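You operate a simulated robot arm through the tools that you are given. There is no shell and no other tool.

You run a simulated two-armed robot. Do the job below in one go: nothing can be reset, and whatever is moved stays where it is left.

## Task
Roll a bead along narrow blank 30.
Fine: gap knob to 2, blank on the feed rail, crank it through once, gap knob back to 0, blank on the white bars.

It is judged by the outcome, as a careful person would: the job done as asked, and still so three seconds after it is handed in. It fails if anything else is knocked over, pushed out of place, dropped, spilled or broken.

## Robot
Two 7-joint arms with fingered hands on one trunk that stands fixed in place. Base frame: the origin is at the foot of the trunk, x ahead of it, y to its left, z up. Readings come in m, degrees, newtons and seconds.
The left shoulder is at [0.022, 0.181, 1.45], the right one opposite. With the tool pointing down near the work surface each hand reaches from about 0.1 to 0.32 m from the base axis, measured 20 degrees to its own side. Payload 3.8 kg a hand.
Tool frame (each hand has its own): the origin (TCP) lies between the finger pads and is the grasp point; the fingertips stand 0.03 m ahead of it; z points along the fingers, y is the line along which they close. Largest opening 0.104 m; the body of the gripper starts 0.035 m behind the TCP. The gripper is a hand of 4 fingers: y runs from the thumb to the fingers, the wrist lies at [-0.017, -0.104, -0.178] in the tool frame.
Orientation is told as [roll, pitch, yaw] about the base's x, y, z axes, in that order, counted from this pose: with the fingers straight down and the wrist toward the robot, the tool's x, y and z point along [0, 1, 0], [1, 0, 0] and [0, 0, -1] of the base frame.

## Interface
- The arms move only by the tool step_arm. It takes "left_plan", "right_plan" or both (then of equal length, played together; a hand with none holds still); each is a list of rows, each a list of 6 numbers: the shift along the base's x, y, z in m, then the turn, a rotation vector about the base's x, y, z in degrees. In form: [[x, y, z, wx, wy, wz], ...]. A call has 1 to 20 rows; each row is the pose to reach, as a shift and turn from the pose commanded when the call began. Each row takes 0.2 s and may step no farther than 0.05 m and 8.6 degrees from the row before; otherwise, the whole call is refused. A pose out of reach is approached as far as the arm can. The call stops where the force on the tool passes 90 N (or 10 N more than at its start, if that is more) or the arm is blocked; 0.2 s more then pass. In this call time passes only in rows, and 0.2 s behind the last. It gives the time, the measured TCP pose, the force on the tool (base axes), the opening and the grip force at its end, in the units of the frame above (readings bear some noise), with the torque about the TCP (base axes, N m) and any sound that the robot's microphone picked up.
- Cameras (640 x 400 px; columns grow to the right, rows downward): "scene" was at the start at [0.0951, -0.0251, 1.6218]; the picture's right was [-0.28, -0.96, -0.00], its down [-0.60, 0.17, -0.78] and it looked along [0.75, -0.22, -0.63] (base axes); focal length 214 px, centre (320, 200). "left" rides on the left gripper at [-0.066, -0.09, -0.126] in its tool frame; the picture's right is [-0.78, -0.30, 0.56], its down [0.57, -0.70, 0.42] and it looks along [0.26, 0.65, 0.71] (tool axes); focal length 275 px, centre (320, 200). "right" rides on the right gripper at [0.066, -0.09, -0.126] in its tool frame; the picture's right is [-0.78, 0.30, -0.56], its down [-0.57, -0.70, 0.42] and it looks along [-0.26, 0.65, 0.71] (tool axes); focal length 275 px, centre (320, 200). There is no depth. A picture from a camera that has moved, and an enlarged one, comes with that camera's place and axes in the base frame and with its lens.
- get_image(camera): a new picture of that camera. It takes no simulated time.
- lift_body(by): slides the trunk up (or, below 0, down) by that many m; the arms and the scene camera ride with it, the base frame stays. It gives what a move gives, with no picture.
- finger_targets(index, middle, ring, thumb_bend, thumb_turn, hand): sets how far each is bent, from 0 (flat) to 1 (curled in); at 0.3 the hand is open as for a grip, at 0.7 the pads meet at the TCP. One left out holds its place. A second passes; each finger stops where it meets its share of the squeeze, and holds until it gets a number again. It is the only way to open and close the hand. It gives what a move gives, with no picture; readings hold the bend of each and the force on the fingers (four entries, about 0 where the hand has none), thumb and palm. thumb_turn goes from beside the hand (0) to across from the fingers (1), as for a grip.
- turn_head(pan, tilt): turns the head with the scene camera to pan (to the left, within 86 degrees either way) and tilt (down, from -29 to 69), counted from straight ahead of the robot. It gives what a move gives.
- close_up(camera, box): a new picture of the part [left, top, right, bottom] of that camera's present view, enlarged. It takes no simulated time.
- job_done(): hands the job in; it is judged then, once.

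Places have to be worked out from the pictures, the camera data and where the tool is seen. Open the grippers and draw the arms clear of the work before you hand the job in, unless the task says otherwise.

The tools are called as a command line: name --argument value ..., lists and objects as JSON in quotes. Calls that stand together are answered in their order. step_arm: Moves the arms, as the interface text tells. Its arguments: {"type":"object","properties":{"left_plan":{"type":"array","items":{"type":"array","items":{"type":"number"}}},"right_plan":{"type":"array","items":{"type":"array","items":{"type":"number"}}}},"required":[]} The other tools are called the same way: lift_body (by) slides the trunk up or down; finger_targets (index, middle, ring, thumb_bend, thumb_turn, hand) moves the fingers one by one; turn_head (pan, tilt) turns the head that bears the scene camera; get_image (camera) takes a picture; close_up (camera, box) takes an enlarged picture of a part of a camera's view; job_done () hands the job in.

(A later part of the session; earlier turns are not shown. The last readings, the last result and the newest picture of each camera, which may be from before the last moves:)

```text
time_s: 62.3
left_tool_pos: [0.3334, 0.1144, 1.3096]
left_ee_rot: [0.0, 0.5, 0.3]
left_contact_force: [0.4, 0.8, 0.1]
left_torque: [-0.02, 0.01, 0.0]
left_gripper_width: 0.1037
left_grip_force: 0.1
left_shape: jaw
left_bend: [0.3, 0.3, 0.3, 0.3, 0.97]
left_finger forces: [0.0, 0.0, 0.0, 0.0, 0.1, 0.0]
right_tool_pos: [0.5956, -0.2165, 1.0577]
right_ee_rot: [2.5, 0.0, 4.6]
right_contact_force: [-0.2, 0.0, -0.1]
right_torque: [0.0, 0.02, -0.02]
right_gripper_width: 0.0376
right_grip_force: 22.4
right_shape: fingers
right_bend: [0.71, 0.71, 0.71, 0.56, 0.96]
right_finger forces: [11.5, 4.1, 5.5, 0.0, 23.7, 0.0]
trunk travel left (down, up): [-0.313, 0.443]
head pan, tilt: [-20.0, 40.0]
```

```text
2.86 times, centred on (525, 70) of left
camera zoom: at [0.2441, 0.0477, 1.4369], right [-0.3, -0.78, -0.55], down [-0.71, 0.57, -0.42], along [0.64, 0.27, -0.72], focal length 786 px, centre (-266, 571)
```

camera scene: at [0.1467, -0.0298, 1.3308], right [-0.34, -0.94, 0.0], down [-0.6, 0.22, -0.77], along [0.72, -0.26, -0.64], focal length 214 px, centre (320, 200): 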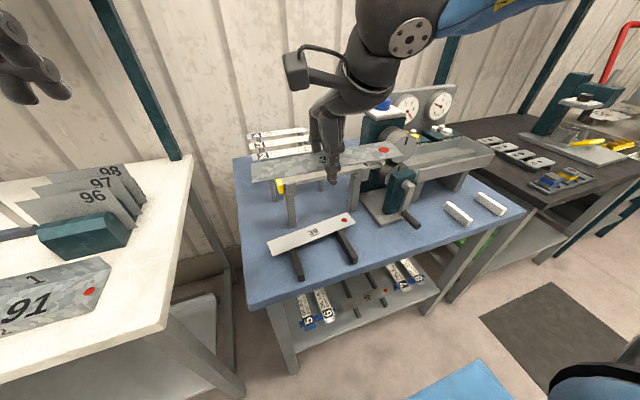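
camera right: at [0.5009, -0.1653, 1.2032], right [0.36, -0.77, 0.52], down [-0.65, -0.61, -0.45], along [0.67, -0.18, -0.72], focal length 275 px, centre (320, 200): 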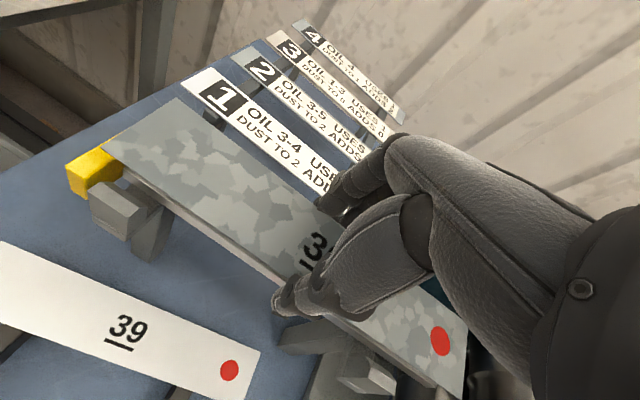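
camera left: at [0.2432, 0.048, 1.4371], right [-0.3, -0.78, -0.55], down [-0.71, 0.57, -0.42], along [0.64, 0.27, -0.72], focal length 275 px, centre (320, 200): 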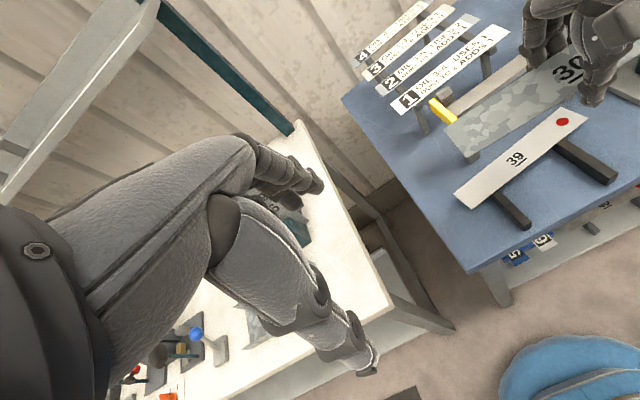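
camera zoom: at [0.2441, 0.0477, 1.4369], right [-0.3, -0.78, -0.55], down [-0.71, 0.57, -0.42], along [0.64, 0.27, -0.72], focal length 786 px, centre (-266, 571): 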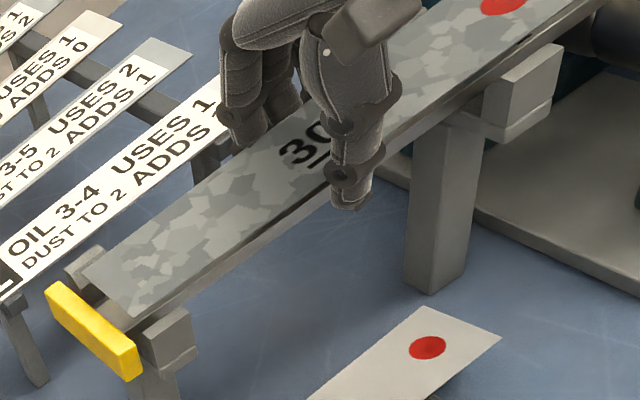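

Alignment looks good. I lower in 3 mm steps, watching for contact of fingertips or blank with the rail.

step_arm --right_plan '[[0.001, 0, -0.003, 0, 0, 0], [0.002, 0, -0.006, 0, 0, 0], [0.003, 0, -0.009, 0, 0, 0], [0.003, 0, -0.012, 0, 0, 0]]'

close_up --camera "scene" --box '[265, 140, 405, 220]'

close_up --camera "left" --box '[430, 0, 620, 140]'

```text
time_s: 63.3
left_tool_pos: [0.3329, 0.1132, 1.3106]
left_ee_rot: [0.0, 0.4, 0.3]
left_contact_force: [-0.4, 0.1, 1.1]
left_torque: [0.01, 0.0, 0.02]
left_gripper_width: 0.1036
left_grip_force: 0.1
left_shape: jaw
left_bend: [0.3, 0.3, 0.3, 0.3, 0.97]
left_finger forces: [0.0, 0.1, 0.0, 0.0, 0.0, 0.1]
right_tool_pos: [0.5988, -0.2158, 1.0481]
right_ee_rot: [2.6, -0.2, 4.8]
right_contact_force: [1.4, -1.4, 8.3]
right_torque: [-0.1, -0.11, 0.02]
right_gripper_width: 0.0369
right_grip_force: 27.9
right_shape: fingers
right_bend: [0.72, 0.72, 0.71, 0.56, 0.96]
right_finger forces: [16.0, 10.6, 5.1, 0.0, 25.0, 0.0]
trunk travel left (down, up): [-0.313, 0.443]
head pan, tilt: [-20.0, 40.0]
```

```text
4.57 times, centred on (335, 180) of scene
camera zoom: at [0.1467, -0.03, 1.331], right [-0.34, -0.94, 0.0], down [-0.6, 0.22, -0.77], along [0.72, -0.26, -0.64], focal length 980 px, centre (251, 291)
```

zoom: 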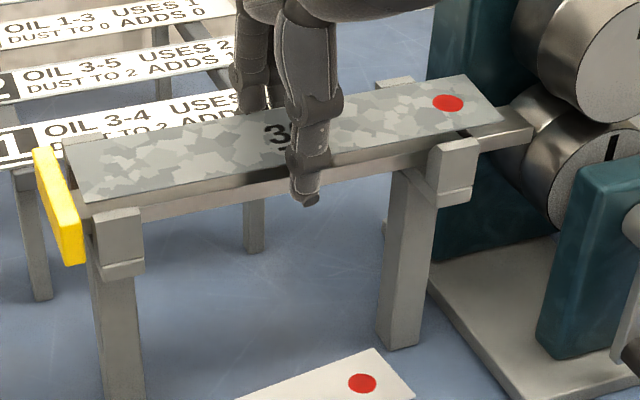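

```text
2.86 times, centred on (525, 70) of left
camera zoom: at [0.2432, 0.0478, 1.4372], right [-0.3, -0.78, -0.55], down [-0.71, 0.57, -0.42], along [0.64, 0.27, -0.72], focal length 786 px, centre (-266, 571)
```

zoom: 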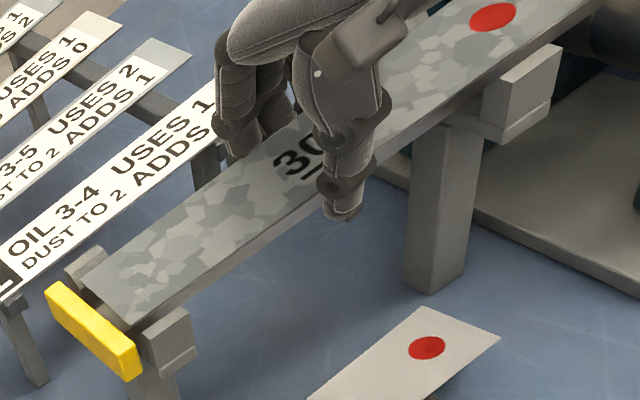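

The fingertips just touched the rail (8 N) with the blank about 1.5 cm above it, between the lugs. I rise 3 mm and uncurl the fingers a bit at a time to let the blank settle.

step_arm --right_plan '[[0, 0, 0.003, 0, 0, 0]]'

finger_targets --hand "right" --index 0.62 --middle 0.62 --ring 0.62

close_up --camera "scene" --box '[265, 140, 405, 220]'

close_up --camera "left" --box '[430, 0, 620, 140]'

```text
time_s: 63.7
left_tool_pos: [0.3321, 0.1142, 1.31]
left_ee_rot: [-0.1, 0.3, 0.2]
left_contact_force: [0.5, 1.0, -0.4]
left_torque: [-0.01, 0.01, 0.0]
left_gripper_width: 0.1037
left_grip_force: 0.1
left_shape: jaw
left_bend: [0.3, 0.3, 0.3, 0.3, 0.97]
left_finger forces: [0.1, 0.1, 0.0, 0.1, 0.1, 0.0]
right_tool_pos: [0.5987, -0.2157, 1.0476]
right_ee_rot: [2.5, 0.0, 4.8]
right_contact_force: [2.1, 0.9, 4.6]
right_torque: [0.01, -0.11, 0.01]
right_gripper_width: 0.037
right_grip_force: 25.3
right_shape: fingers
right_bend: [0.71, 0.72, 0.71, 0.56, 0.96]
right_finger forces: [14.9, 7.1, 5.3, 0.0, 24.0, 0.1]
trunk travel left (down, up): [-0.313, 0.443]
head pan, tilt: [-20.0, 40.0]
```

```text
time_s: 64.7
left_tool_pos: [0.3321, 0.1141, 1.3108]
left_ee_rot: [0.0, 0.4, 0.2]
left_contact_force: [-0.2, 0.2, 1.0]
left_torque: [-0.04, 0.01, -0.02]
left_gripper_width: 0.1038
left_grip_force: 0.1
left_shape: jaw
left_bend: [0.3, 0.3, 0.3, 0.3, 0.97]
left_finger forces: [0.0, 0.0, 0.0, 0.0, 0.0, 0.0]
right_tool_pos: [0.5974, -0.2165, 1.0496]
right_ee_rot: [2.6, 0.0, 4.7]
right_contact_force: [-2.5, 0.9, 9.6]
right_torque: [-0.14, -0.08, -0.07]
right_gripper_width: 0.0412
right_grip_force: 22.4
right_shape: fingers
right_bend: [0.54, 0.63, 0.61, 0.59, 0.98]
right_finger forces: [9.5, 17.3, 1.1, 0.0, 16.9, 0.1]
trunk travel left (down, up): [-0.313, 0.443]
head pan, tilt: [-20.0, 40.0]
```

```text
4.57 times, centred on (335, 180) of scene
camera zoom: at [0.1459, -0.0296, 1.331], right [-0.34, -0.94, 0.0], down [-0.6, 0.22, -0.77], along [0.72, -0.26, -0.64], focal length 980 px, centre (251, 291)
```

zoom: 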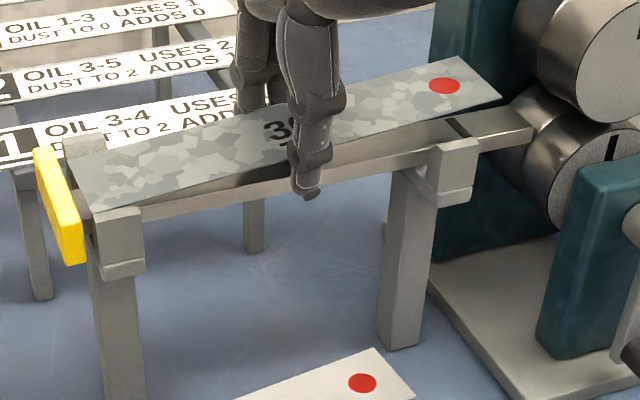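

```text
2.86 times, centred on (525, 70) of left
camera zoom: at [0.2424, 0.0482, 1.4372], right [-0.3, -0.78, -0.55], down [-0.71, 0.57, -0.42], along [0.64, 0.27, -0.72], focal length 786 px, centre (-266, 571)
```

zoom: 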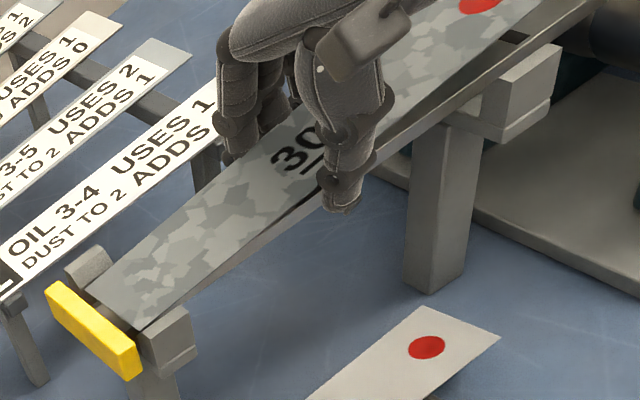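

The left end has settled toward the rail while the right end is still up and slightly turned. I ease thumb and fingers open further.

finger_targets --hand "right" --index 0.5 --middle 0.52 --ring 0.52 --thumb_bend 0.5

close_up --camera "scene" --box '[265, 140, 405, 220]'

close_up --camera "left" --box '[430, 0, 620, 140]'

get_image --camera "right"

```text
time_s: 65.7
left_tool_pos: [0.3322, 0.1136, 1.3109]
left_ee_rot: [-0.1, 0.4, 0.3]
left_contact_force: [-0.7, -0.1, -0.3]
left_torque: [0.01, 0.0, 0.0]
left_gripper_width: 0.1037
left_grip_force: 0.0
left_shape: jaw
left_bend: [0.3, 0.3, 0.3, 0.3, 0.97]
left_finger forces: [0.0, 0.0, 0.0, 0.0, 0.0, 0.0]
right_tool_pos: [0.5986, -0.2177, 1.0499]
right_ee_rot: [2.5, 0.0, 4.6]
right_contact_force: [-3.0, -0.4, 7.1]
right_torque: [-0.12, -0.01, -0.07]
right_gripper_width: 0.0531
right_grip_force: 4.2
right_shape: fingers
right_bend: [0.5, 0.56, 0.52, 0.5, 0.97]
right_finger forces: [0.0, 7.7, 0.1, 0.0, 0.0, 0.1]
trunk travel left (down, up): [-0.313, 0.443]
head pan, tilt: [-20.0, 40.0]
```

```text
4.57 times, centred on (335, 180) of scene
camera zoom: at [0.1463, -0.0298, 1.3309], right [-0.34, -0.94, 0.0], down [-0.6, 0.22, -0.77], along [0.72, -0.26, -0.64], focal length 980 px, centre (251, 291)
```

zoom: 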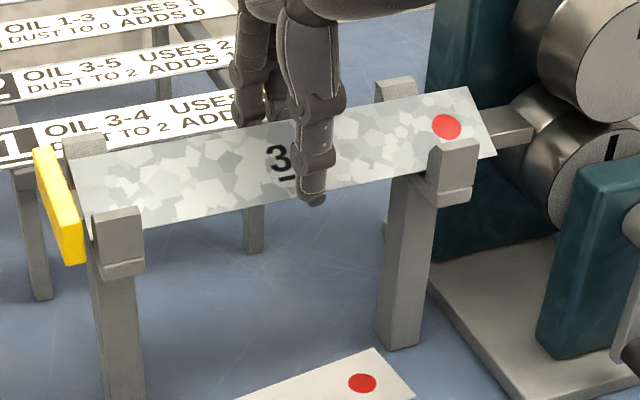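

```text
2.86 times, centred on (525, 70) of left
camera zoom: at [0.2428, 0.048, 1.4371], right [-0.3, -0.78, -0.55], down [-0.71, 0.57, -0.42], along [0.64, 0.27, -0.72], focal length 786 px, centre (-266, 571)
```

zoom: 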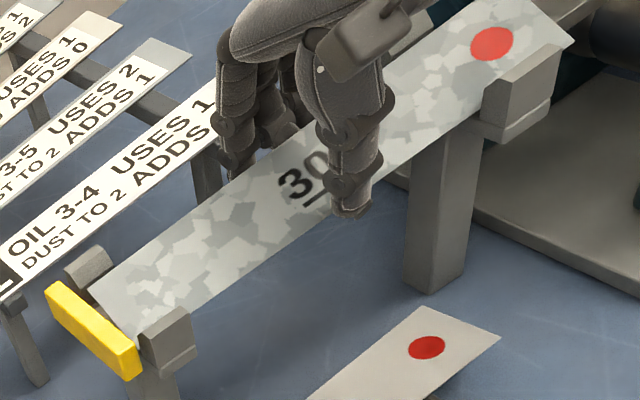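

```text
taken
camera right: at [0.5034, -0.1644, 1.1776], right [0.36, -0.77, 0.52], down [-0.65, -0.61, -0.45], along [0.67, -0.18, -0.72], focal length 275 px, centre (320, 200)
```

right: 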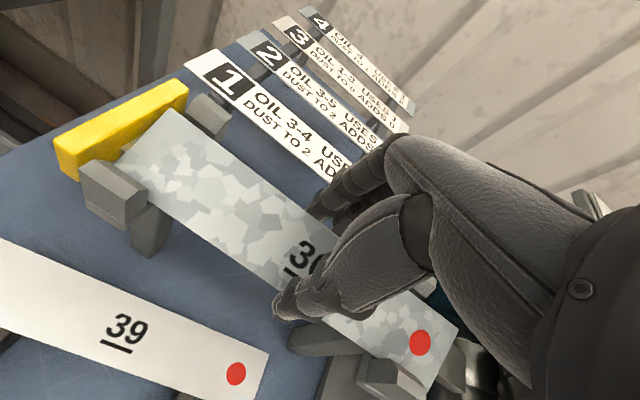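

The blank dropped between the lugs, still propped up at the far edge by the middle finger. I open the hand fully to let it lie flat.

finger_targets --hand "right" --index 0.42 --middle 0.42 --ring 0.42 --thumb_bend 0.42

close_up --camera "scene" --box '[265, 140, 405, 220]'

close_up --camera "left" --box '[430, 0, 620, 140]'

```text
time_s: 66.7
left_tool_pos: [0.3334, 0.1139, 1.31]
left_ee_rot: [0.1, 0.4, 0.2]
left_contact_force: [0.2, -0.7, -0.8]
left_torque: [-0.02, 0.03, -0.01]
left_gripper_width: 0.1037
left_grip_force: 0.1
left_shape: jaw
left_bend: [0.3, 0.3, 0.3, 0.3, 0.97]
left_finger forces: [0.0, 0.0, 0.0, 0.0, 0.0, 0.1]
right_tool_pos: [0.5992, -0.2173, 1.0479]
right_ee_rot: [2.5, 0.0, 4.7]
right_contact_force: [0.2, -1.3, 0.5]
right_torque: [-0.01, -0.01, 0.0]
right_gripper_width: 0.0739
right_grip_force: 0.0
right_shape: fingers
right_bend: [0.42, 0.42, 0.42, 0.42, 0.96]
right_finger forces: [0.0, 0.1, 0.0, 0.0, 0.1, 0.0]
trunk travel left (down, up): [-0.313, 0.443]
head pan, tilt: [-20.0, 40.0]
```

```text
4.57 times, centred on (335, 180) of scene
camera zoom: at [0.1474, -0.03, 1.3307], right [-0.34, -0.94, 0.0], down [-0.6, 0.22, -0.77], along [0.72, -0.26, -0.64], focal length 980 px, centre (251, 291)
```

zoom: 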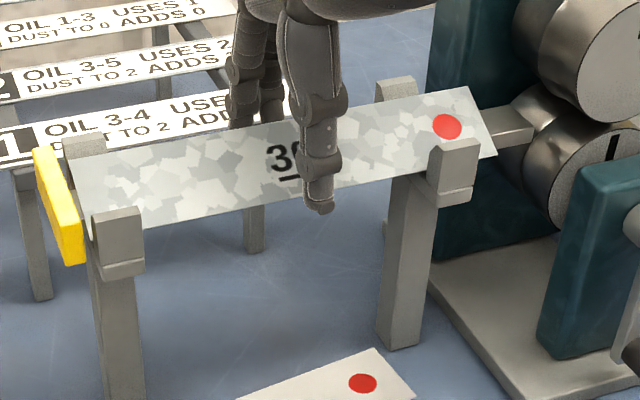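

```text
2.86 times, centred on (525, 70) of left
camera zoom: at [0.244, 0.0477, 1.4369], right [-0.3, -0.78, -0.55], down [-0.71, 0.57, -0.42], along [0.64, 0.27, -0.72], focal length 786 px, centre (-266, 571)
```

zoom: 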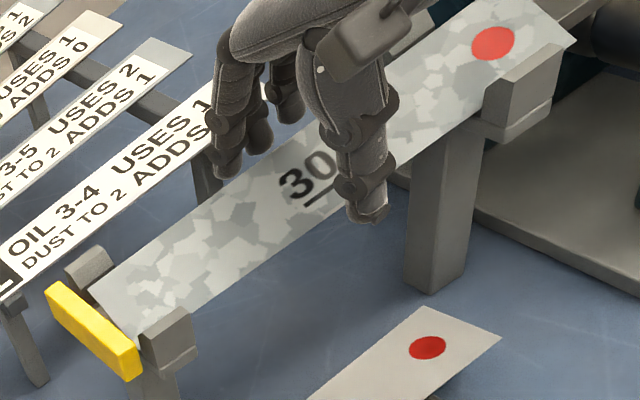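

The blank rests inside the lugs but seems tilted, near edge down. I raise the hand straight up clear of it and look.

step_arm --right_plan '[[0, 0, 0.02, 0, 0, 0], [0, 0, 0.05, 0, 0, 0], [0, 0, 0.09, 0, 0, 0], [-0.02, 0, 0.13, 0, 0, 0]]'

close_up --camera "scene" --box '[265, 140, 405, 220]'

close_up --camera "left" --box '[430, 0, 620, 140]'

get_image --camera "right"

```text
time_s: 67.7
left_tool_pos: [0.3325, 0.1141, 1.311]
left_ee_rot: [0.0, 0.3, 0.2]
left_contact_force: [0.4, 0.5, -0.5]
left_torque: [-0.04, -0.02, 0.01]
left_gripper_width: 0.1037
left_grip_force: 0.0
left_shape: jaw
left_bend: [0.3, 0.3, 0.3, 0.3, 0.97]
left_finger forces: [0.0, 0.0, 0.0, 0.0, 0.0, 0.1]
right_tool_pos: [0.5788, -0.2183, 1.1795]
right_ee_rot: [2.6, 0.0, 4.8]
right_contact_force: [0.8, -0.2, 0.1]
right_torque: [0.02, 0.03, 0.02]
right_gripper_width: 0.074
right_grip_force: 0.0
right_shape: fingers
right_bend: [0.42, 0.42, 0.42, 0.42, 0.96]
right_finger forces: [0.1, 0.1, 0.0, 0.0, 0.0, 0.0]
trunk travel left (down, up): [-0.313, 0.443]
head pan, tilt: [-20.0, 40.0]
```

```text
4.57 times, centred on (335, 180) of scene
camera zoom: at [0.1459, -0.0298, 1.331], right [-0.34, -0.94, 0.0], down [-0.6, 0.22, -0.77], along [0.72, -0.26, -0.64], focal length 980 px, centre (251, 291)
```

zoom: 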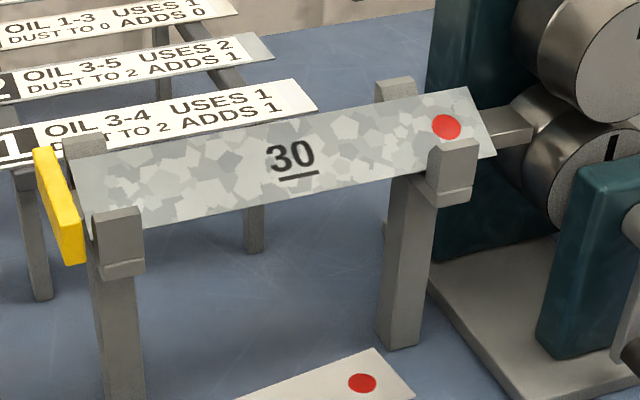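

```text
2.86 times, centred on (525, 70) of left
camera zoom: at [0.2423, 0.048, 1.4373], right [-0.3, -0.78, -0.55], down [-0.71, 0.57, -0.42], along [0.64, 0.27, -0.72], focal length 786 px, centre (-266, 571)
```

zoom: 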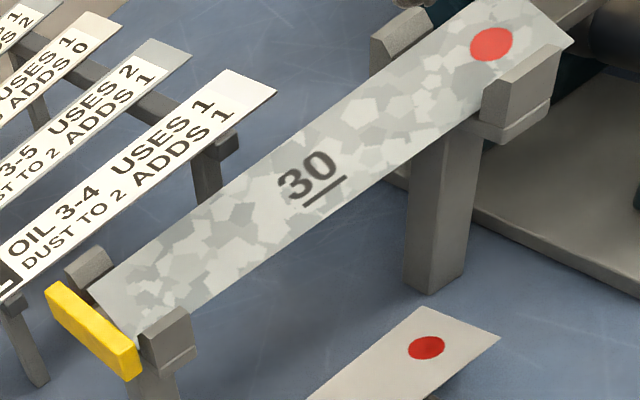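

```text
taken
camera right: at [0.4833, -0.1656, 1.3077], right [0.36, -0.77, 0.52], down [-0.65, -0.61, -0.45], along [0.67, -0.18, -0.72], focal length 275 px, centre (320, 200)
```

right: 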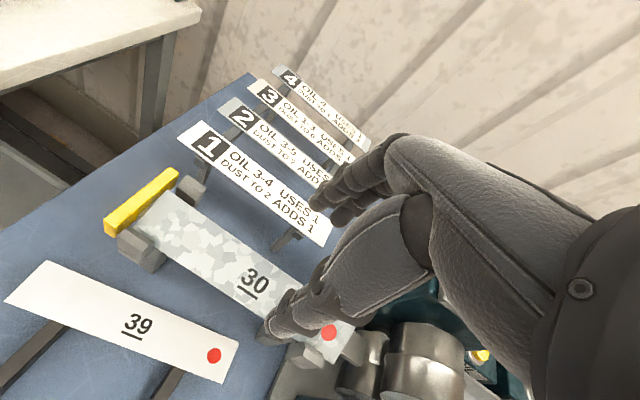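

The blank is tipped about 30° with its near edge in the slot beside the rail. Pressing its raised far edge down with the fingertips should lay it flat; I position the fingertips above the far edge and come down to just above it.

step_arm --right_plan '[[-0.008, 0.004, -0.02, -1.2, 0, -2.3], [-0.016, 0.008, -0.05, -2.4, 0, -4.6], [-0.016, 0.008, -0.08, -2.4, 0, -4.6], [-0.016, 0.008, -0.098, -2.4, 0, -4.6]]'

close_up --camera "scene" --box '[265, 140, 405, 220]'

close_up --camera "left" --box '[430, 0, 620, 140]'

get_image --camera "right"

```text
time_s: 68.7
left_tool_pos: [0.3332, 0.1155, 1.3105]
left_ee_rot: [0.1, 0.5, 0.1]
left_contact_force: [0.5, -0.3, -0.2]
left_torque: [0.02, 0.02, -0.03]
left_gripper_width: 0.1036
left_grip_force: 0.1
left_shape: jaw
left_bend: [0.3, 0.3, 0.3, 0.3, 0.97]
left_finger forces: [0.0, 0.0, 0.0, 0.0, 0.0, 0.1]
right_tool_pos: [0.5633, -0.2098, 1.0806]
right_ee_rot: [0.0, 0.1, 0.0]
right_contact_force: [-0.6, 0.0, -0.2]
right_torque: [0.04, -0.03, -0.05]
right_gripper_width: 0.074
right_grip_force: 0.1
right_shape: fingers
right_bend: [0.42, 0.42, 0.42, 0.42, 0.96]
right_finger forces: [0.0, 0.1, 0.0, 0.1, 0.0, 0.1]
trunk travel left (down, up): [-0.313, 0.443]
head pan, tilt: [-20.0, 40.0]
```

```text
4.57 times, centred on (335, 180) of scene
camera zoom: at [0.1476, -0.0301, 1.3307], right [-0.34, -0.94, 0.0], down [-0.6, 0.22, -0.77], along [0.72, -0.26, -0.64], focal length 980 px, centre (251, 291)
```

zoom: 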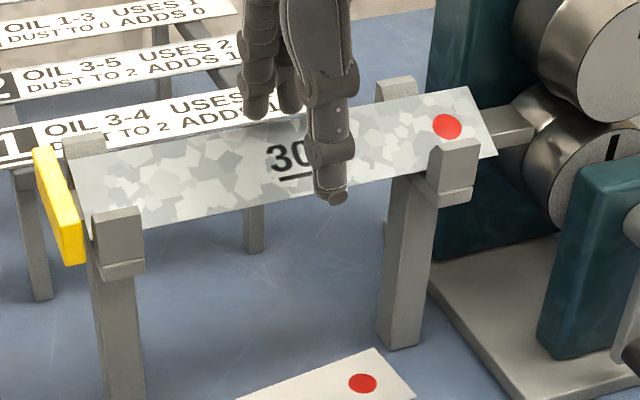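

```text
2.86 times, centred on (525, 70) of left
camera zoom: at [0.2442, 0.0477, 1.4369], right [-0.3, -0.78, -0.55], down [-0.71, 0.57, -0.42], along [0.64, 0.27, -0.72], focal length 786 px, centre (-266, 571)
```

zoom: 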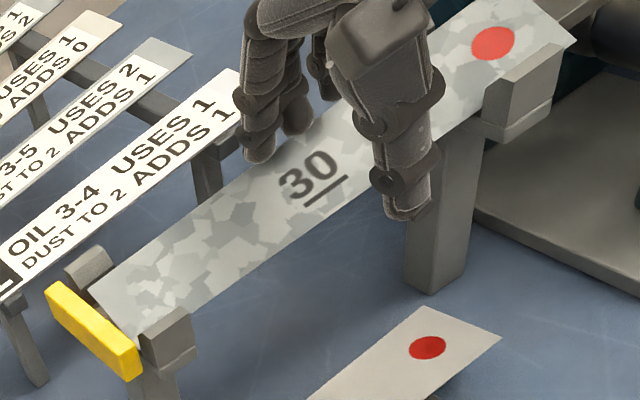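

```text
taken
camera right: at [0.4734, -0.1443, 1.2067], right [0.3, -0.78, 0.56], down [-0.7, -0.57, -0.42], along [0.65, -0.26, -0.72], focal length 275 px, centre (320, 200)
```

right: 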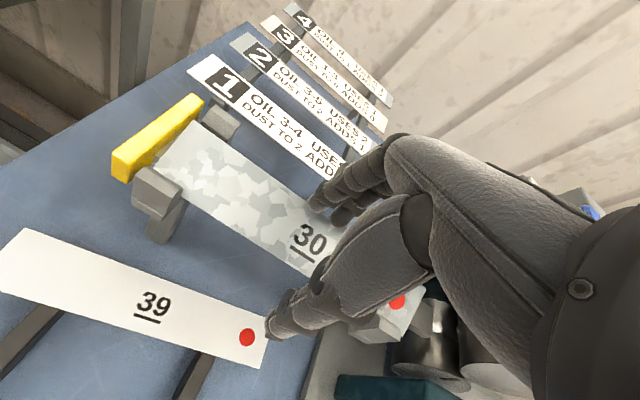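

The fingertips are above the blank's far half. I press down in small steps to roll the blank flat onto the rail.

step_arm --right_plan '[[0.004, 0, -0.006, 0, 0, 0], [0.004, 0, -0.011, 0, 0, 0], [0.004, 0, -0.016, 0, 0, 0], [0.004, 0, -0.02, 0, 0, 0], [0.004, 0, -0.024, 0, 0, 0]]'

close_up --camera "scene" --box '[265, 140, 405, 220]'

close_up --camera "left" --box '[430, 0, 620, 140]'

```text
time_s: 69.9
left_tool_pos: [0.3324, 0.1146, 1.3106]
left_ee_rot: [0.0, 0.6, 0.2]
left_contact_force: [-0.5, -0.1, 1.2]
left_torque: [-0.01, -0.02, 0.01]
left_gripper_width: 0.1038
left_grip_force: 0.1
left_shape: jaw
left_bend: [0.3, 0.3, 0.3, 0.3, 0.97]
left_finger forces: [0.0, 0.0, 0.1, 0.0, 0.0, 0.0]
right_tool_pos: [0.5674, -0.2079, 1.0564]
right_ee_rot: [0.1, 0.1, 0.1]
right_contact_force: [-0.2, -0.5, 0.4]
right_torque: [0.0, -0.05, 0.01]
right_gripper_width: 0.0739
right_grip_force: 0.1
right_shape: fingers
right_bend: [0.42, 0.42, 0.42, 0.42, 0.96]
right_finger forces: [0.0, 0.6, 0.0, 0.0, 0.0, 0.0]
trunk travel left (down, up): [-0.313, 0.443]
head pan, tilt: [-20.0, 40.0]
```

```text
4.57 times, centred on (335, 180) of scene
camera zoom: at [0.1474, -0.03, 1.3307], right [-0.34, -0.94, 0.0], down [-0.6, 0.22, -0.77], along [0.72, -0.26, -0.64], focal length 980 px, centre (251, 291)
```

zoom: 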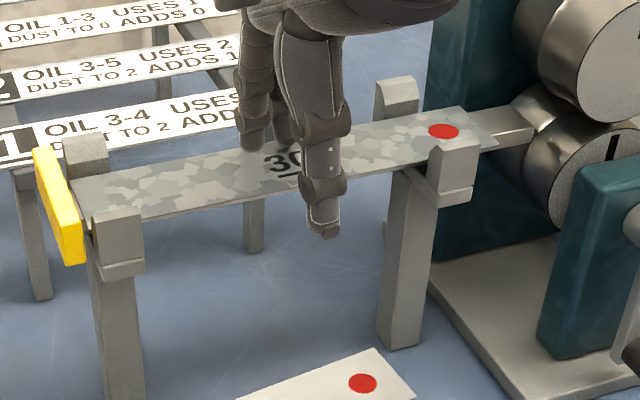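

```text
2.86 times, centred on (525, 70) of left
camera zoom: at [0.244, 0.0477, 1.4369], right [-0.3, -0.78, -0.55], down [-0.71, 0.57, -0.42], along [0.64, 0.27, -0.72], focal length 786 px, centre (-266, 571)
```

zoom: 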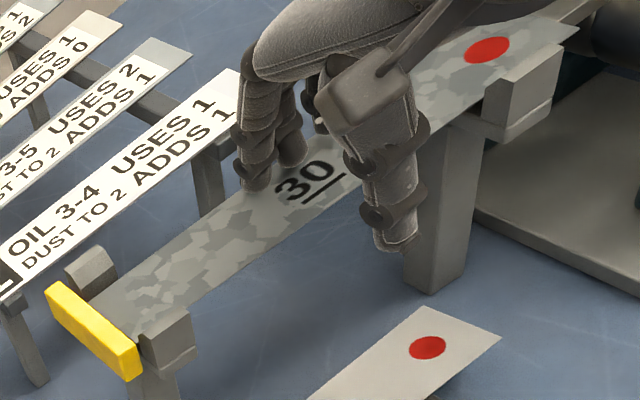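

The blank has rolled flat onto the rail. I lift the hand straight off and check that it stays.

step_arm --right_plan '[[0, 0, 0.01, 0, 0, 0], [0, 0, 0.04, 0, 0, 0], [0, 0, 0.08, 0, 0, 0], [0, 0, 0.12, 0, 0, 0]]'

close_up --camera "scene" --box '[265, 140, 405, 220]'

close_up --camera "left" --box '[430, 0, 620, 140]'

get_image --camera "right"

```text
time_s: 70.9
left_tool_pos: [0.3322, 0.1149, 1.3103]
left_ee_rot: [0.0, 0.3, 0.2]
left_contact_force: [-0.2, -1.0, 0.6]
left_torque: [-0.02, 0.02, 0.02]
left_gripper_width: 0.1037
left_grip_force: 0.1
left_shape: jaw
left_bend: [0.3, 0.3, 0.3, 0.3, 0.97]
left_finger forces: [0.0, 0.0, 0.1, 0.1, 0.0, 0.1]
right_tool_pos: [0.5668, -0.2095, 1.1785]
right_ee_rot: [0.1, 0.1, 0.0]
right_contact_force: [0.3, 0.1, 0.1]
right_torque: [0.02, -0.01, 0.0]
right_gripper_width: 0.0739
right_grip_force: 0.1
right_shape: fingers
right_bend: [0.42, 0.42, 0.42, 0.42, 0.96]
right_finger forces: [0.1, 0.0, 0.0, 0.0, 0.0, 0.0]
trunk travel left (down, up): [-0.313, 0.443]
head pan, tilt: [-20.0, 40.0]
```

```text
4.57 times, centred on (335, 180) of scene
camera zoom: at [0.147, -0.0299, 1.3308], right [-0.34, -0.94, 0.0], down [-0.6, 0.22, -0.77], along [0.72, -0.26, -0.64], focal length 980 px, centre (251, 291)
```

zoom: 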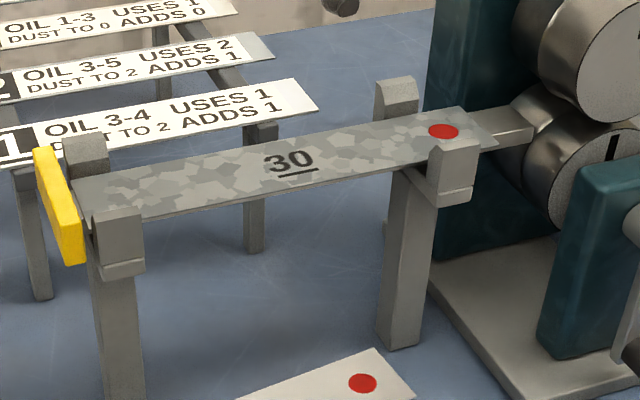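

```text
2.86 times, centred on (525, 70) of left
camera zoom: at [0.2435, 0.0479, 1.437], right [-0.3, -0.78, -0.55], down [-0.71, 0.57, -0.42], along [0.64, 0.27, -0.72], focal length 786 px, centre (-266, 571)
```

zoom: 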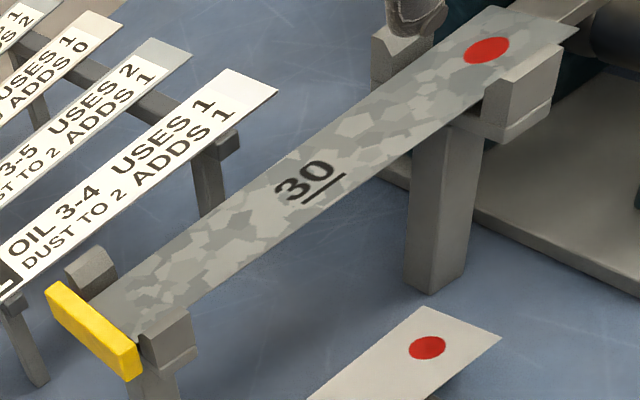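

```text
taken
camera right: at [0.4767, -0.1444, 1.3044], right [0.3, -0.78, 0.56], down [-0.7, -0.57, -0.42], along [0.65, -0.26, -0.72], focal length 275 px, centre (320, 200)
```

right: 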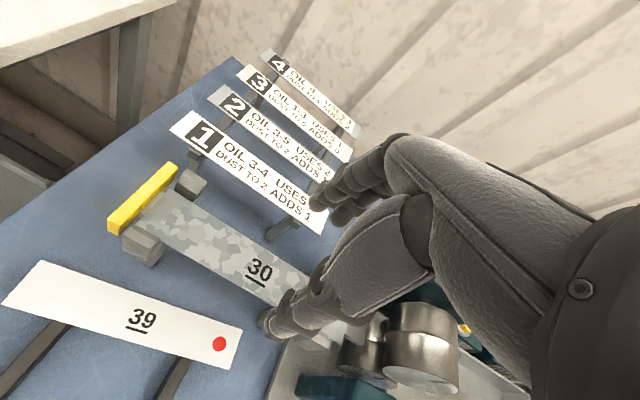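

Blank 30 lies flat on the rail between the lugs, against the yellow stop side. I now draw the hand back in front of the machine and look at the crank from close by.

step_arm --right_plan '[[-0.04, -0.02, 0.01, 0, 0, 0], [-0.08, -0.04, 0.02, 0, 0, 0], [-0.12, -0.06, 0.02, 0, 0, 0], [-0.16, -0.085, 0.02, 0, 0, 0], [-0.19, -0.12, 0.02, 0, 0, 0], [-0.21, -0.16, 0.02, 0, 0, 0]]'

turn_head --pan -35 --tilt 38

get_image --camera "scene"

get_image --camera "right"

```text
time_s: 72.3
left_tool_pos: [0.334, 0.1123, 1.3104]
left_ee_rot: [0.1, 0.6, 0.2]
left_contact_force: [-0.8, 0.0, -0.2]
left_torque: [-0.01, -0.01, -0.01]
left_gripper_width: 0.1035
left_grip_force: 0.1
left_shape: jaw
left_bend: [0.3, 0.3, 0.3, 0.3, 0.97]
left_finger forces: [0.1, 0.0, 0.0, 0.1, 0.0, 0.1]
right_tool_pos: [0.3591, -0.3693, 1.1943]
right_ee_rot: [0.1, 0.3, 0.1]
right_contact_force: [0.3, 0.1, -0.9]
right_torque: [0.02, 0.0, 0.0]
right_gripper_width: 0.0742
right_grip_force: 0.0
right_shape: fingers
right_bend: [0.42, 0.42, 0.42, 0.42, 0.96]
right_finger forces: [0.0, 0.0, 0.0, 0.1, 0.1, 0.0]
trunk travel left (down, up): [-0.313, 0.443]
head pan, tilt: [-20.0, 40.0]
```

```text
time_s: 73.0
left_tool_pos: [0.3338, 0.1144, 1.3102]
left_ee_rot: [0.0, 0.4, 0.2]
left_contact_force: [-0.3, -0.4, 0.4]
left_torque: [0.03, 0.02, 0.04]
left_gripper_width: 0.1037
left_grip_force: 0.0
left_shape: jaw
left_bend: [0.3, 0.3, 0.3, 0.3, 0.97]
left_finger forces: [0.0, 0.0, 0.0, 0.0, 0.1, 0.0]
right_tool_pos: [0.3585, -0.3665, 1.1969]
right_ee_rot: [0.2, 0.1, 0.1]
right_contact_force: [0.2, -0.3, -0.2]
right_torque: [-0.01, 0.04, 0.0]
right_gripper_width: 0.0743
right_grip_force: 0.1
right_shape: fingers
right_bend: [0.42, 0.42, 0.42, 0.42, 0.96]
right_finger forces: [0.0, 0.0, 0.1, 0.0, 0.0, 0.0]
trunk travel left (down, up): [-0.313, 0.443]
head pan, tilt: [-35.0, 38.0]
```

```text
taken
camera scene: at [0.1382, -0.0507, 1.3337], right [-0.57, -0.82, 0.0], down [-0.5, 0.35, -0.79], along [0.65, -0.45, -0.62], focal length 214 px, centre (320, 200)
```

scene: 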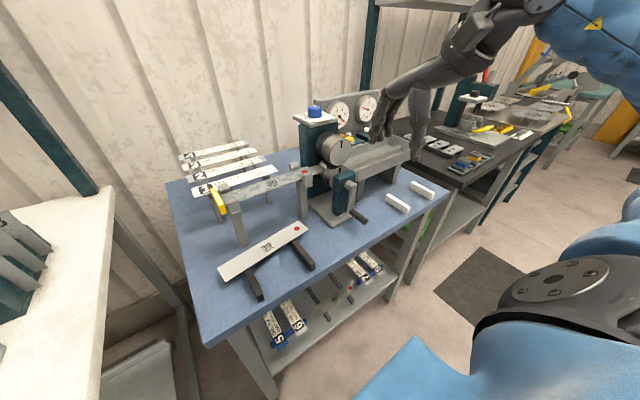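

```text
taken
camera right: at [0.2697, -0.303, 1.3222], right [0.3, -0.78, 0.56], down [-0.7, -0.57, -0.42], along [0.65, -0.26, -0.72], focal length 275 px, centre (320, 200)
```

right: 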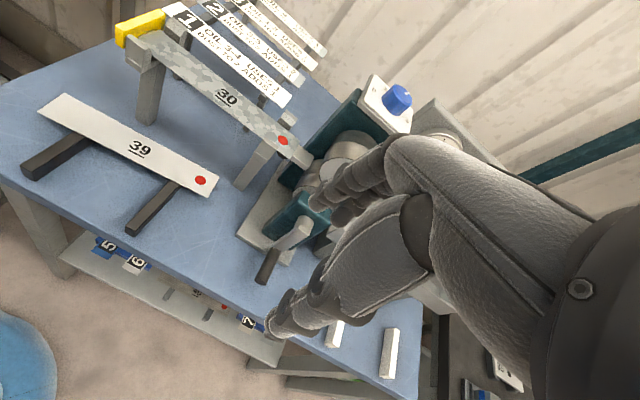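

I zoom on the crank from both cameras to place its hub, arm and handle.

close_up --camera "scene" --box '[290, 120, 400, 240]'

close_up --camera "right" --box '[220, 120, 360, 300]'

close_up --camera "scene" --box '[200, 160, 320, 300]'

```text
3.33 times, centred on (345, 180) of scene
camera zoom: at [0.1382, -0.0507, 1.3337], right [-0.57, -0.82, 0.0], down [-0.5, 0.35, -0.79], along [0.65, -0.45, -0.62], focal length 715 px, centre (237, 267)
```

zoom: 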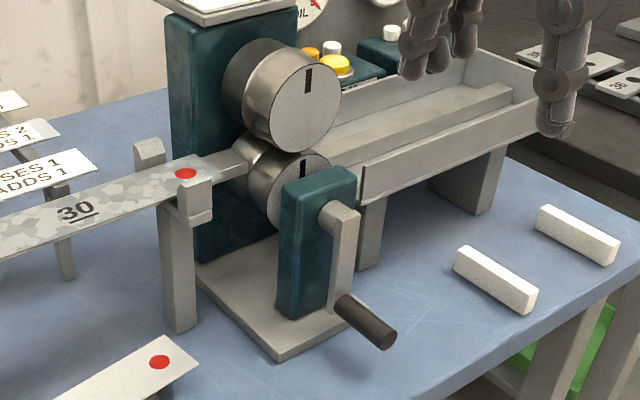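

```text
2.22 times, centred on (290, 210) of right
camera zoom: at [0.2697, -0.303, 1.3222], right [0.3, -0.78, 0.56], down [-0.7, -0.57, -0.42], along [0.65, -0.26, -0.72], focal length 612 px, centre (387, 178)
```

zoom: 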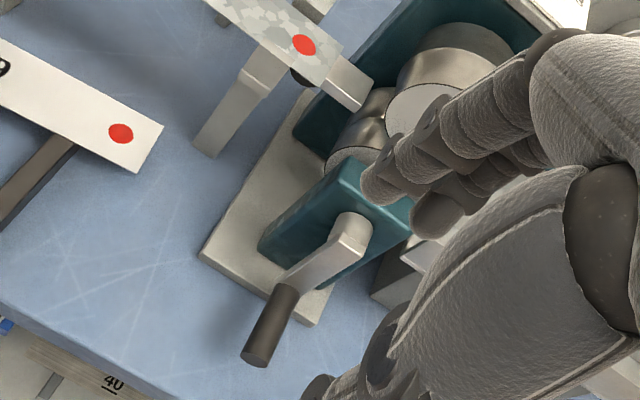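

```text
2.86 times, centred on (260, 230) of scene
camera zoom: at [0.1382, -0.0507, 1.3337], right [-0.57, -0.82, 0.0], down [-0.5, 0.35, -0.79], along [0.65, -0.45, -0.62], focal length 613 px, centre (491, 114)
```

zoom: 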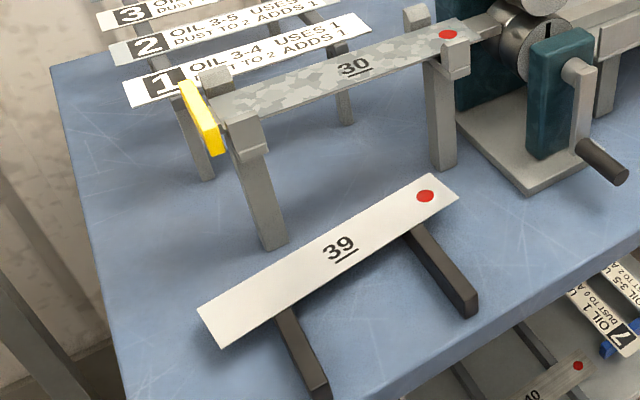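

Crank: handle along x from about x 0.431 to 0.484 at y≈-0.414, z≈0.908; hub axis near z≈0.995, radius ≈0.088. I turn the hand (yaw -90°) in free space so thumb and fingers will straddle the handle sideways.

step_arm --right_plan '[[0, 0, 0, 0, 0, -8], [0, 0, 0, 0, 0, -16], [0, 0, 0, 0, 0, -24], [0, 0, 0, 0, 0, -32], [0, 0, 0, 0, 0, -40], [0, 0, 0, 0, 0, -48], [0, 0, 0, 0, 0, -56], [0, 0, 0, 0, 0, -64], [0, 0, 0, 0, 0, -72], [0, 0, 0, 0, 0, -80], [0, 0, 0, 0, 0, -88]]'

```text
time_s: 75.4
left_tool_pos: [0.3332, 0.1138, 1.31]
left_ee_rot: [-0.1, 0.5, 0.2]
left_contact_force: [0.1, 0.1, 0.0]
left_torque: [-0.01, 0.01, -0.02]
left_gripper_width: 0.1038
left_grip_force: 0.0
left_shape: jaw
left_bend: [0.3, 0.3, 0.3, 0.3, 0.97]
left_finger forces: [0.1, 0.0, 0.1, 0.0, 0.0, 0.0]
right_tool_pos: [0.3576, -0.3679, 1.1967]
right_ee_rot: [0.1, 0.1, -87.9]
right_contact_force: [-1.0, 0.1, -0.4]
right_torque: [0.03, 0.02, -0.02]
right_gripper_width: 0.0739
right_grip_force: 0.1
right_shape: fingers
right_bend: [0.42, 0.42, 0.42, 0.42, 0.96]
right_finger forces: [0.0, 0.0, 0.0, 0.1, 0.0, 0.0]
trunk travel left (down, up): [-0.313, 0.443]
head pan, tilt: [-35.0, 38.0]
```

Yaw -88° is reached. Now I pitch the fingers forward by 45°.

step_arm --right_plan '[[0, 0, 0, 0, -8, 0], [0, 0, 0, 0, -16, 0], [0, 0, 0, 0, -24, 0], [0, 0, 0, 0, -32, 0], [0, 0, 0, 0, -40, 0], [0, 0, 0, 0, -45, 0]]'

get_image --camera "scene"

get_image --camera "right"

```text
time_s: 76.8
left_tool_pos: [0.3329, 0.1155, 1.3108]
left_ee_rot: [0.1, 0.4, 0.2]
left_contact_force: [-0.8, -0.2, 0.1]
left_torque: [-0.01, 0.0, 0.02]
left_gripper_width: 0.1036
left_grip_force: 0.1
left_shape: jaw
left_bend: [0.3, 0.3, 0.3, 0.3, 0.97]
left_finger forces: [0.0, 0.0, 0.1, 0.0, 0.0, 0.0]
right_tool_pos: [0.384, -0.3695, 1.224]
right_ee_rot: [45.2, -1.3, -88.4]
right_contact_force: [-0.5, 0.1, 0.1]
right_torque: [0.01, 0.0, 0.0]
right_gripper_width: 0.0742
right_grip_force: 0.0
right_shape: fingers
right_bend: [0.42, 0.42, 0.42, 0.42, 0.96]
right_finger forces: [0.1, 0.1, 0.0, 0.0, 0.1, 0.0]
right hand out of reach, approached as far as the arm can: row 5, 6
trunk travel left (down, up): [-0.313, 0.443]
head pan, tilt: [-35.0, 38.0]
```

```text
taken
camera scene: at [0.1381, -0.0505, 1.3337], right [-0.57, -0.82, 0.0], down [-0.5, 0.35, -0.79], along [0.65, -0.45, -0.62], focal length 214 px, centre (320, 200)
```

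scene: 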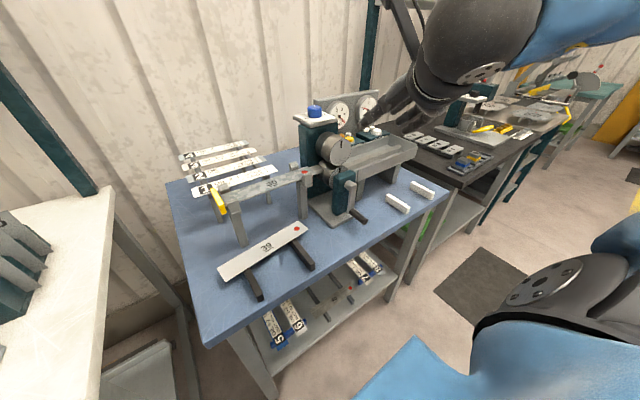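

```text
taken
camera right: at [0.3387, -0.2793, 1.3568], right [-0.93, -0.33, -0.15], down [-0.12, 0.68, -0.72], along [0.34, -0.66, -0.68], focal length 275 px, centre (320, 200)
```

right: 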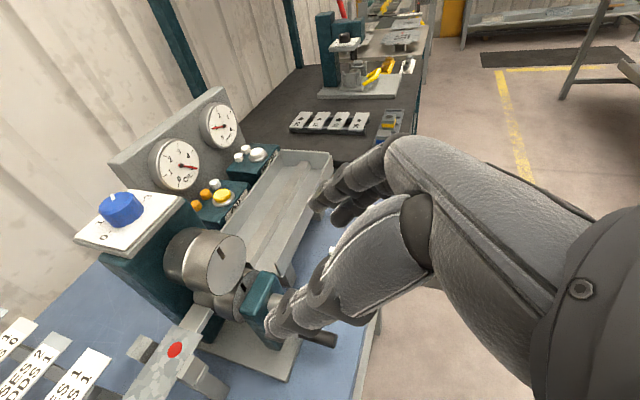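

The tilt is there (slightly shifted position). I move down to a pre-grasp just behind and above the crank handle.

step_arm --right_plan '[[0.0, -0.01, -0.04, 0, 0, 0], [0.0, -0.02, -0.08, 0, 0, 0], [0.005, -0.03, -0.12, 0, 0, 0], [0.01, -0.04, -0.16, 0, 0, 0], [0.01, -0.0445, -0.2, 0, 0, 0], [0.01, -0.0445, -0.235, 0, 0, 0]]'

get_image --camera "right"

get_image --camera "scene"

```text
time_s: 78.2
left_tool_pos: [0.3332, 0.1133, 1.3098]
left_ee_rot: [0.0, 0.6, 0.2]
left_contact_force: [0.1, -0.4, -0.1]
left_torque: [-0.01, 0.02, 0.01]
left_gripper_width: 0.1036
left_grip_force: 0.1
left_shape: jaw
left_bend: [0.3, 0.3, 0.3, 0.3, 0.97]
left_finger forces: [0.0, 0.1, 0.0, 0.0, 0.0, 0.1]
right_tool_pos: [0.4323, -0.4285, 0.9747]
right_ee_rot: [45.1, -1.2, -88.4]
right_contact_force: [0.2, 0.2, -0.7]
right_torque: [0.01, 0.02, 0.0]
right_gripper_width: 0.0742
right_grip_force: 0.0
right_shape: fingers
right_bend: [0.42, 0.42, 0.42, 0.42, 0.96]
right_finger forces: [0.0, 0.0, 0.1, 0.1, 0.1, 0.0]
right hand out of reach, approached as far as the arm can: row 1, 2, 3, 4, 5, 6
trunk travel left (down, up): [-0.313, 0.443]
head pan, tilt: [-35.0, 38.0]
```

```text
taken
camera right: at [0.3882, -0.3376, 1.1078], right [-0.93, -0.33, -0.15], down [-0.12, 0.68, -0.72], along [0.34, -0.66, -0.68], focal length 275 px, centre (320, 200)
```

right: 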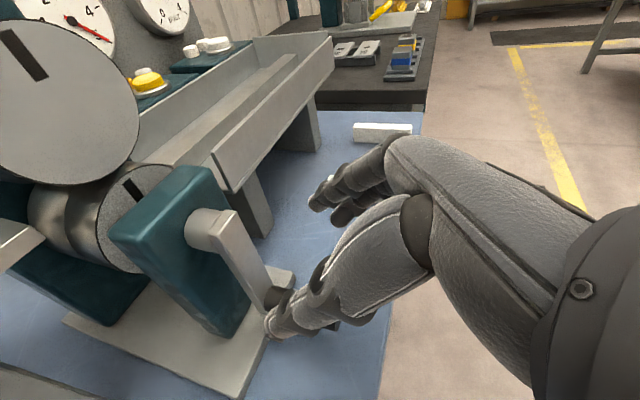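

```text
taken
camera scene: at [0.1389, -0.0508, 1.3336], right [-0.57, -0.82, 0.0], down [-0.51, 0.35, -0.79], along [0.65, -0.45, -0.62], focal length 214 px, centre (320, 200)
```

scene: 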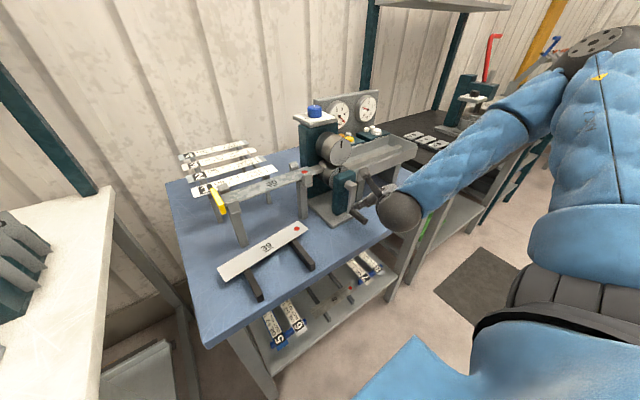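

The arm is cramped this close to the shoulder (poses out of reach), so I raise the trunk 0.15 m to give it room; the hand just rises with it.

lift_body --by 0.15

step_arm --right_plan '[[-0.01, 0.004, -0.03, 0, 0, 0], [-0.02, 0.008, -0.06, 0, 0, 0], [-0.025, 0.012, -0.09, 0, 0, 0]]'

get_image --camera "right"

```text
time_s: 80.0
left_tool_pos: [0.3329, 0.114, 1.4602]
left_ee_rot: [0.0, 0.5, 0.1]
left_contact_force: [-0.6, -0.2, 0.3]
left_torque: [0.01, -0.01, -0.02]
left_gripper_width: 0.1039
left_grip_force: 0.0
left_shape: jaw
left_bend: [0.3, 0.3, 0.3, 0.3, 0.97]
left_finger forces: [0.0, 0.0, 0.1, 0.0, 0.0, 0.0]
right_tool_pos: [0.4308, -0.427, 1.1249]
right_ee_rot: [45.0, -1.3, -88.4]
right_contact_force: [0.0, 0.2, 0.2]
right_torque: [-0.04, 0.02, 0.02]
right_gripper_width: 0.0746
right_grip_force: 0.1
right_shape: fingers
right_bend: [0.42, 0.42, 0.42, 0.42, 0.96]
right_finger forces: [0.0, 0.1, 0.0, 0.0, 0.1, 0.0]
trunk travel left (down, up): [-0.463, 0.293]
head pan, tilt: [-35.0, 38.0]
```

```text
time_s: 80.8
left_tool_pos: [0.334, 0.1147, 1.4599]
left_ee_rot: [0.0, 0.5, 0.1]
left_contact_force: [0.4, 0.8, -0.3]
left_torque: [-0.04, 0.03, 0.02]
left_gripper_width: 0.1037
left_grip_force: 0.1
left_shape: jaw
left_bend: [0.3, 0.3, 0.3, 0.3, 0.97]
left_finger forces: [0.1, 0.0, 0.0, 0.0, 0.1, 0.0]
right_tool_pos: [0.4071, -0.4146, 1.0369]
right_ee_rot: [45.1, -1.4, -88.3]
right_contact_force: [0.6, -0.5, -0.2]
right_torque: [-0.03, 0.02, 0.02]
right_gripper_width: 0.0741
right_grip_force: 0.1
right_shape: fingers
right_bend: [0.42, 0.42, 0.42, 0.42, 0.96]
right_finger forces: [0.1, 0.1, 0.0, 0.0, 0.1, 0.0]
trunk travel left (down, up): [-0.463, 0.293]
head pan, tilt: [-35.0, 38.0]
```

```text
taken
camera right: at [0.3634, -0.3226, 1.1703], right [-0.93, -0.33, -0.15], down [-0.12, 0.68, -0.72], along [0.34, -0.66, -0.68], focal length 275 px, centre (320, 200)
```

right: 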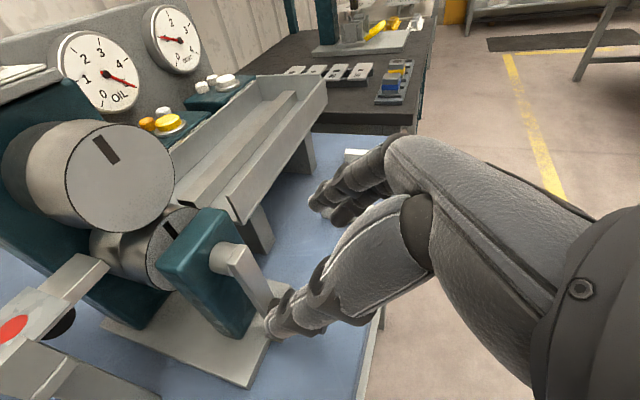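

In reach now. I descend to the pre-grasp point behind the handle and check from the scene camera.

step_arm --right_plan '[[-0.005, 0, -0.03, 0, 0, 0], [-0.012, 0, -0.06, 0, 0, 0]]'

get_image --camera "right"

close_up --camera "scene" --box '[300, 150, 440, 260]'

```text
time_s: 81.4
left_tool_pos: [0.3338, 0.1149, 1.4602]
left_ee_rot: [0.0, 0.5, 0.2]
left_contact_force: [-0.5, 1.2, 0.6]
left_torque: [0.02, -0.01, 0.03]
left_gripper_width: 0.1036
left_grip_force: 0.1
left_shape: jaw
left_bend: [0.3, 0.3, 0.3, 0.3, 0.97]
left_finger forces: [0.1, 0.0, 0.0, 0.0, 0.0, 0.0]
right_tool_pos: [0.3985, -0.4182, 0.9971]
right_ee_rot: [45.0, -1.3, -88.4]
right_contact_force: [0.0, -1.0, 0.0]
right_torque: [-0.02, -0.03, 0.07]
right_gripper_width: 0.0743
right_grip_force: 0.1
right_shape: fingers
right_bend: [0.42, 0.42, 0.42, 0.42, 0.96]
right_finger forces: [0.0, 0.0, 0.0, 0.1, 0.0, 0.0]
right hand out of reach, approached as far as the arm can: row 2
trunk travel left (down, up): [-0.463, 0.293]
head pan, tilt: [-35.0, 38.0]
```

```text
taken
camera right: at [0.3547, -0.3277, 1.1299], right [-0.93, -0.33, -0.15], down [-0.12, 0.68, -0.72], along [0.34, -0.66, -0.68], focal length 275 px, centre (320, 200)
```

right: 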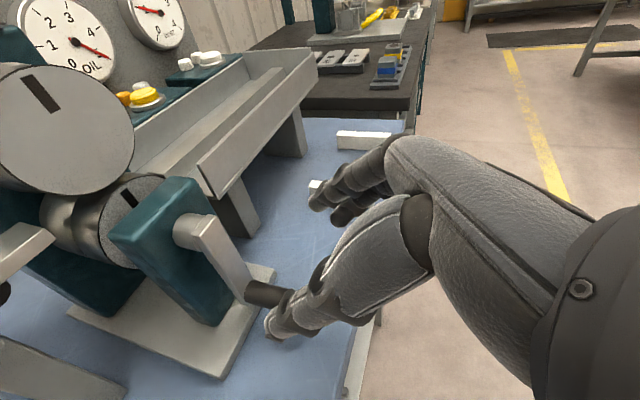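

```text
3.64 times, centred on (370, 205) of scene
camera zoom: at [0.0974, -0.0497, 1.4852], right [-0.57, -0.82, 0.0], down [-0.5, 0.35, -0.79], along [0.65, -0.45, -0.62], focal length 780 px, centre (138, 182)
```

zoom: 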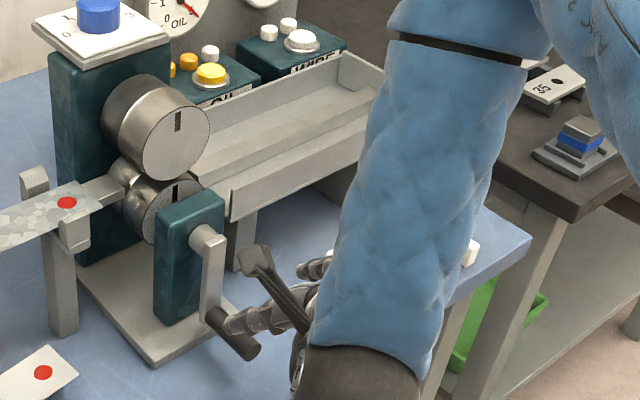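

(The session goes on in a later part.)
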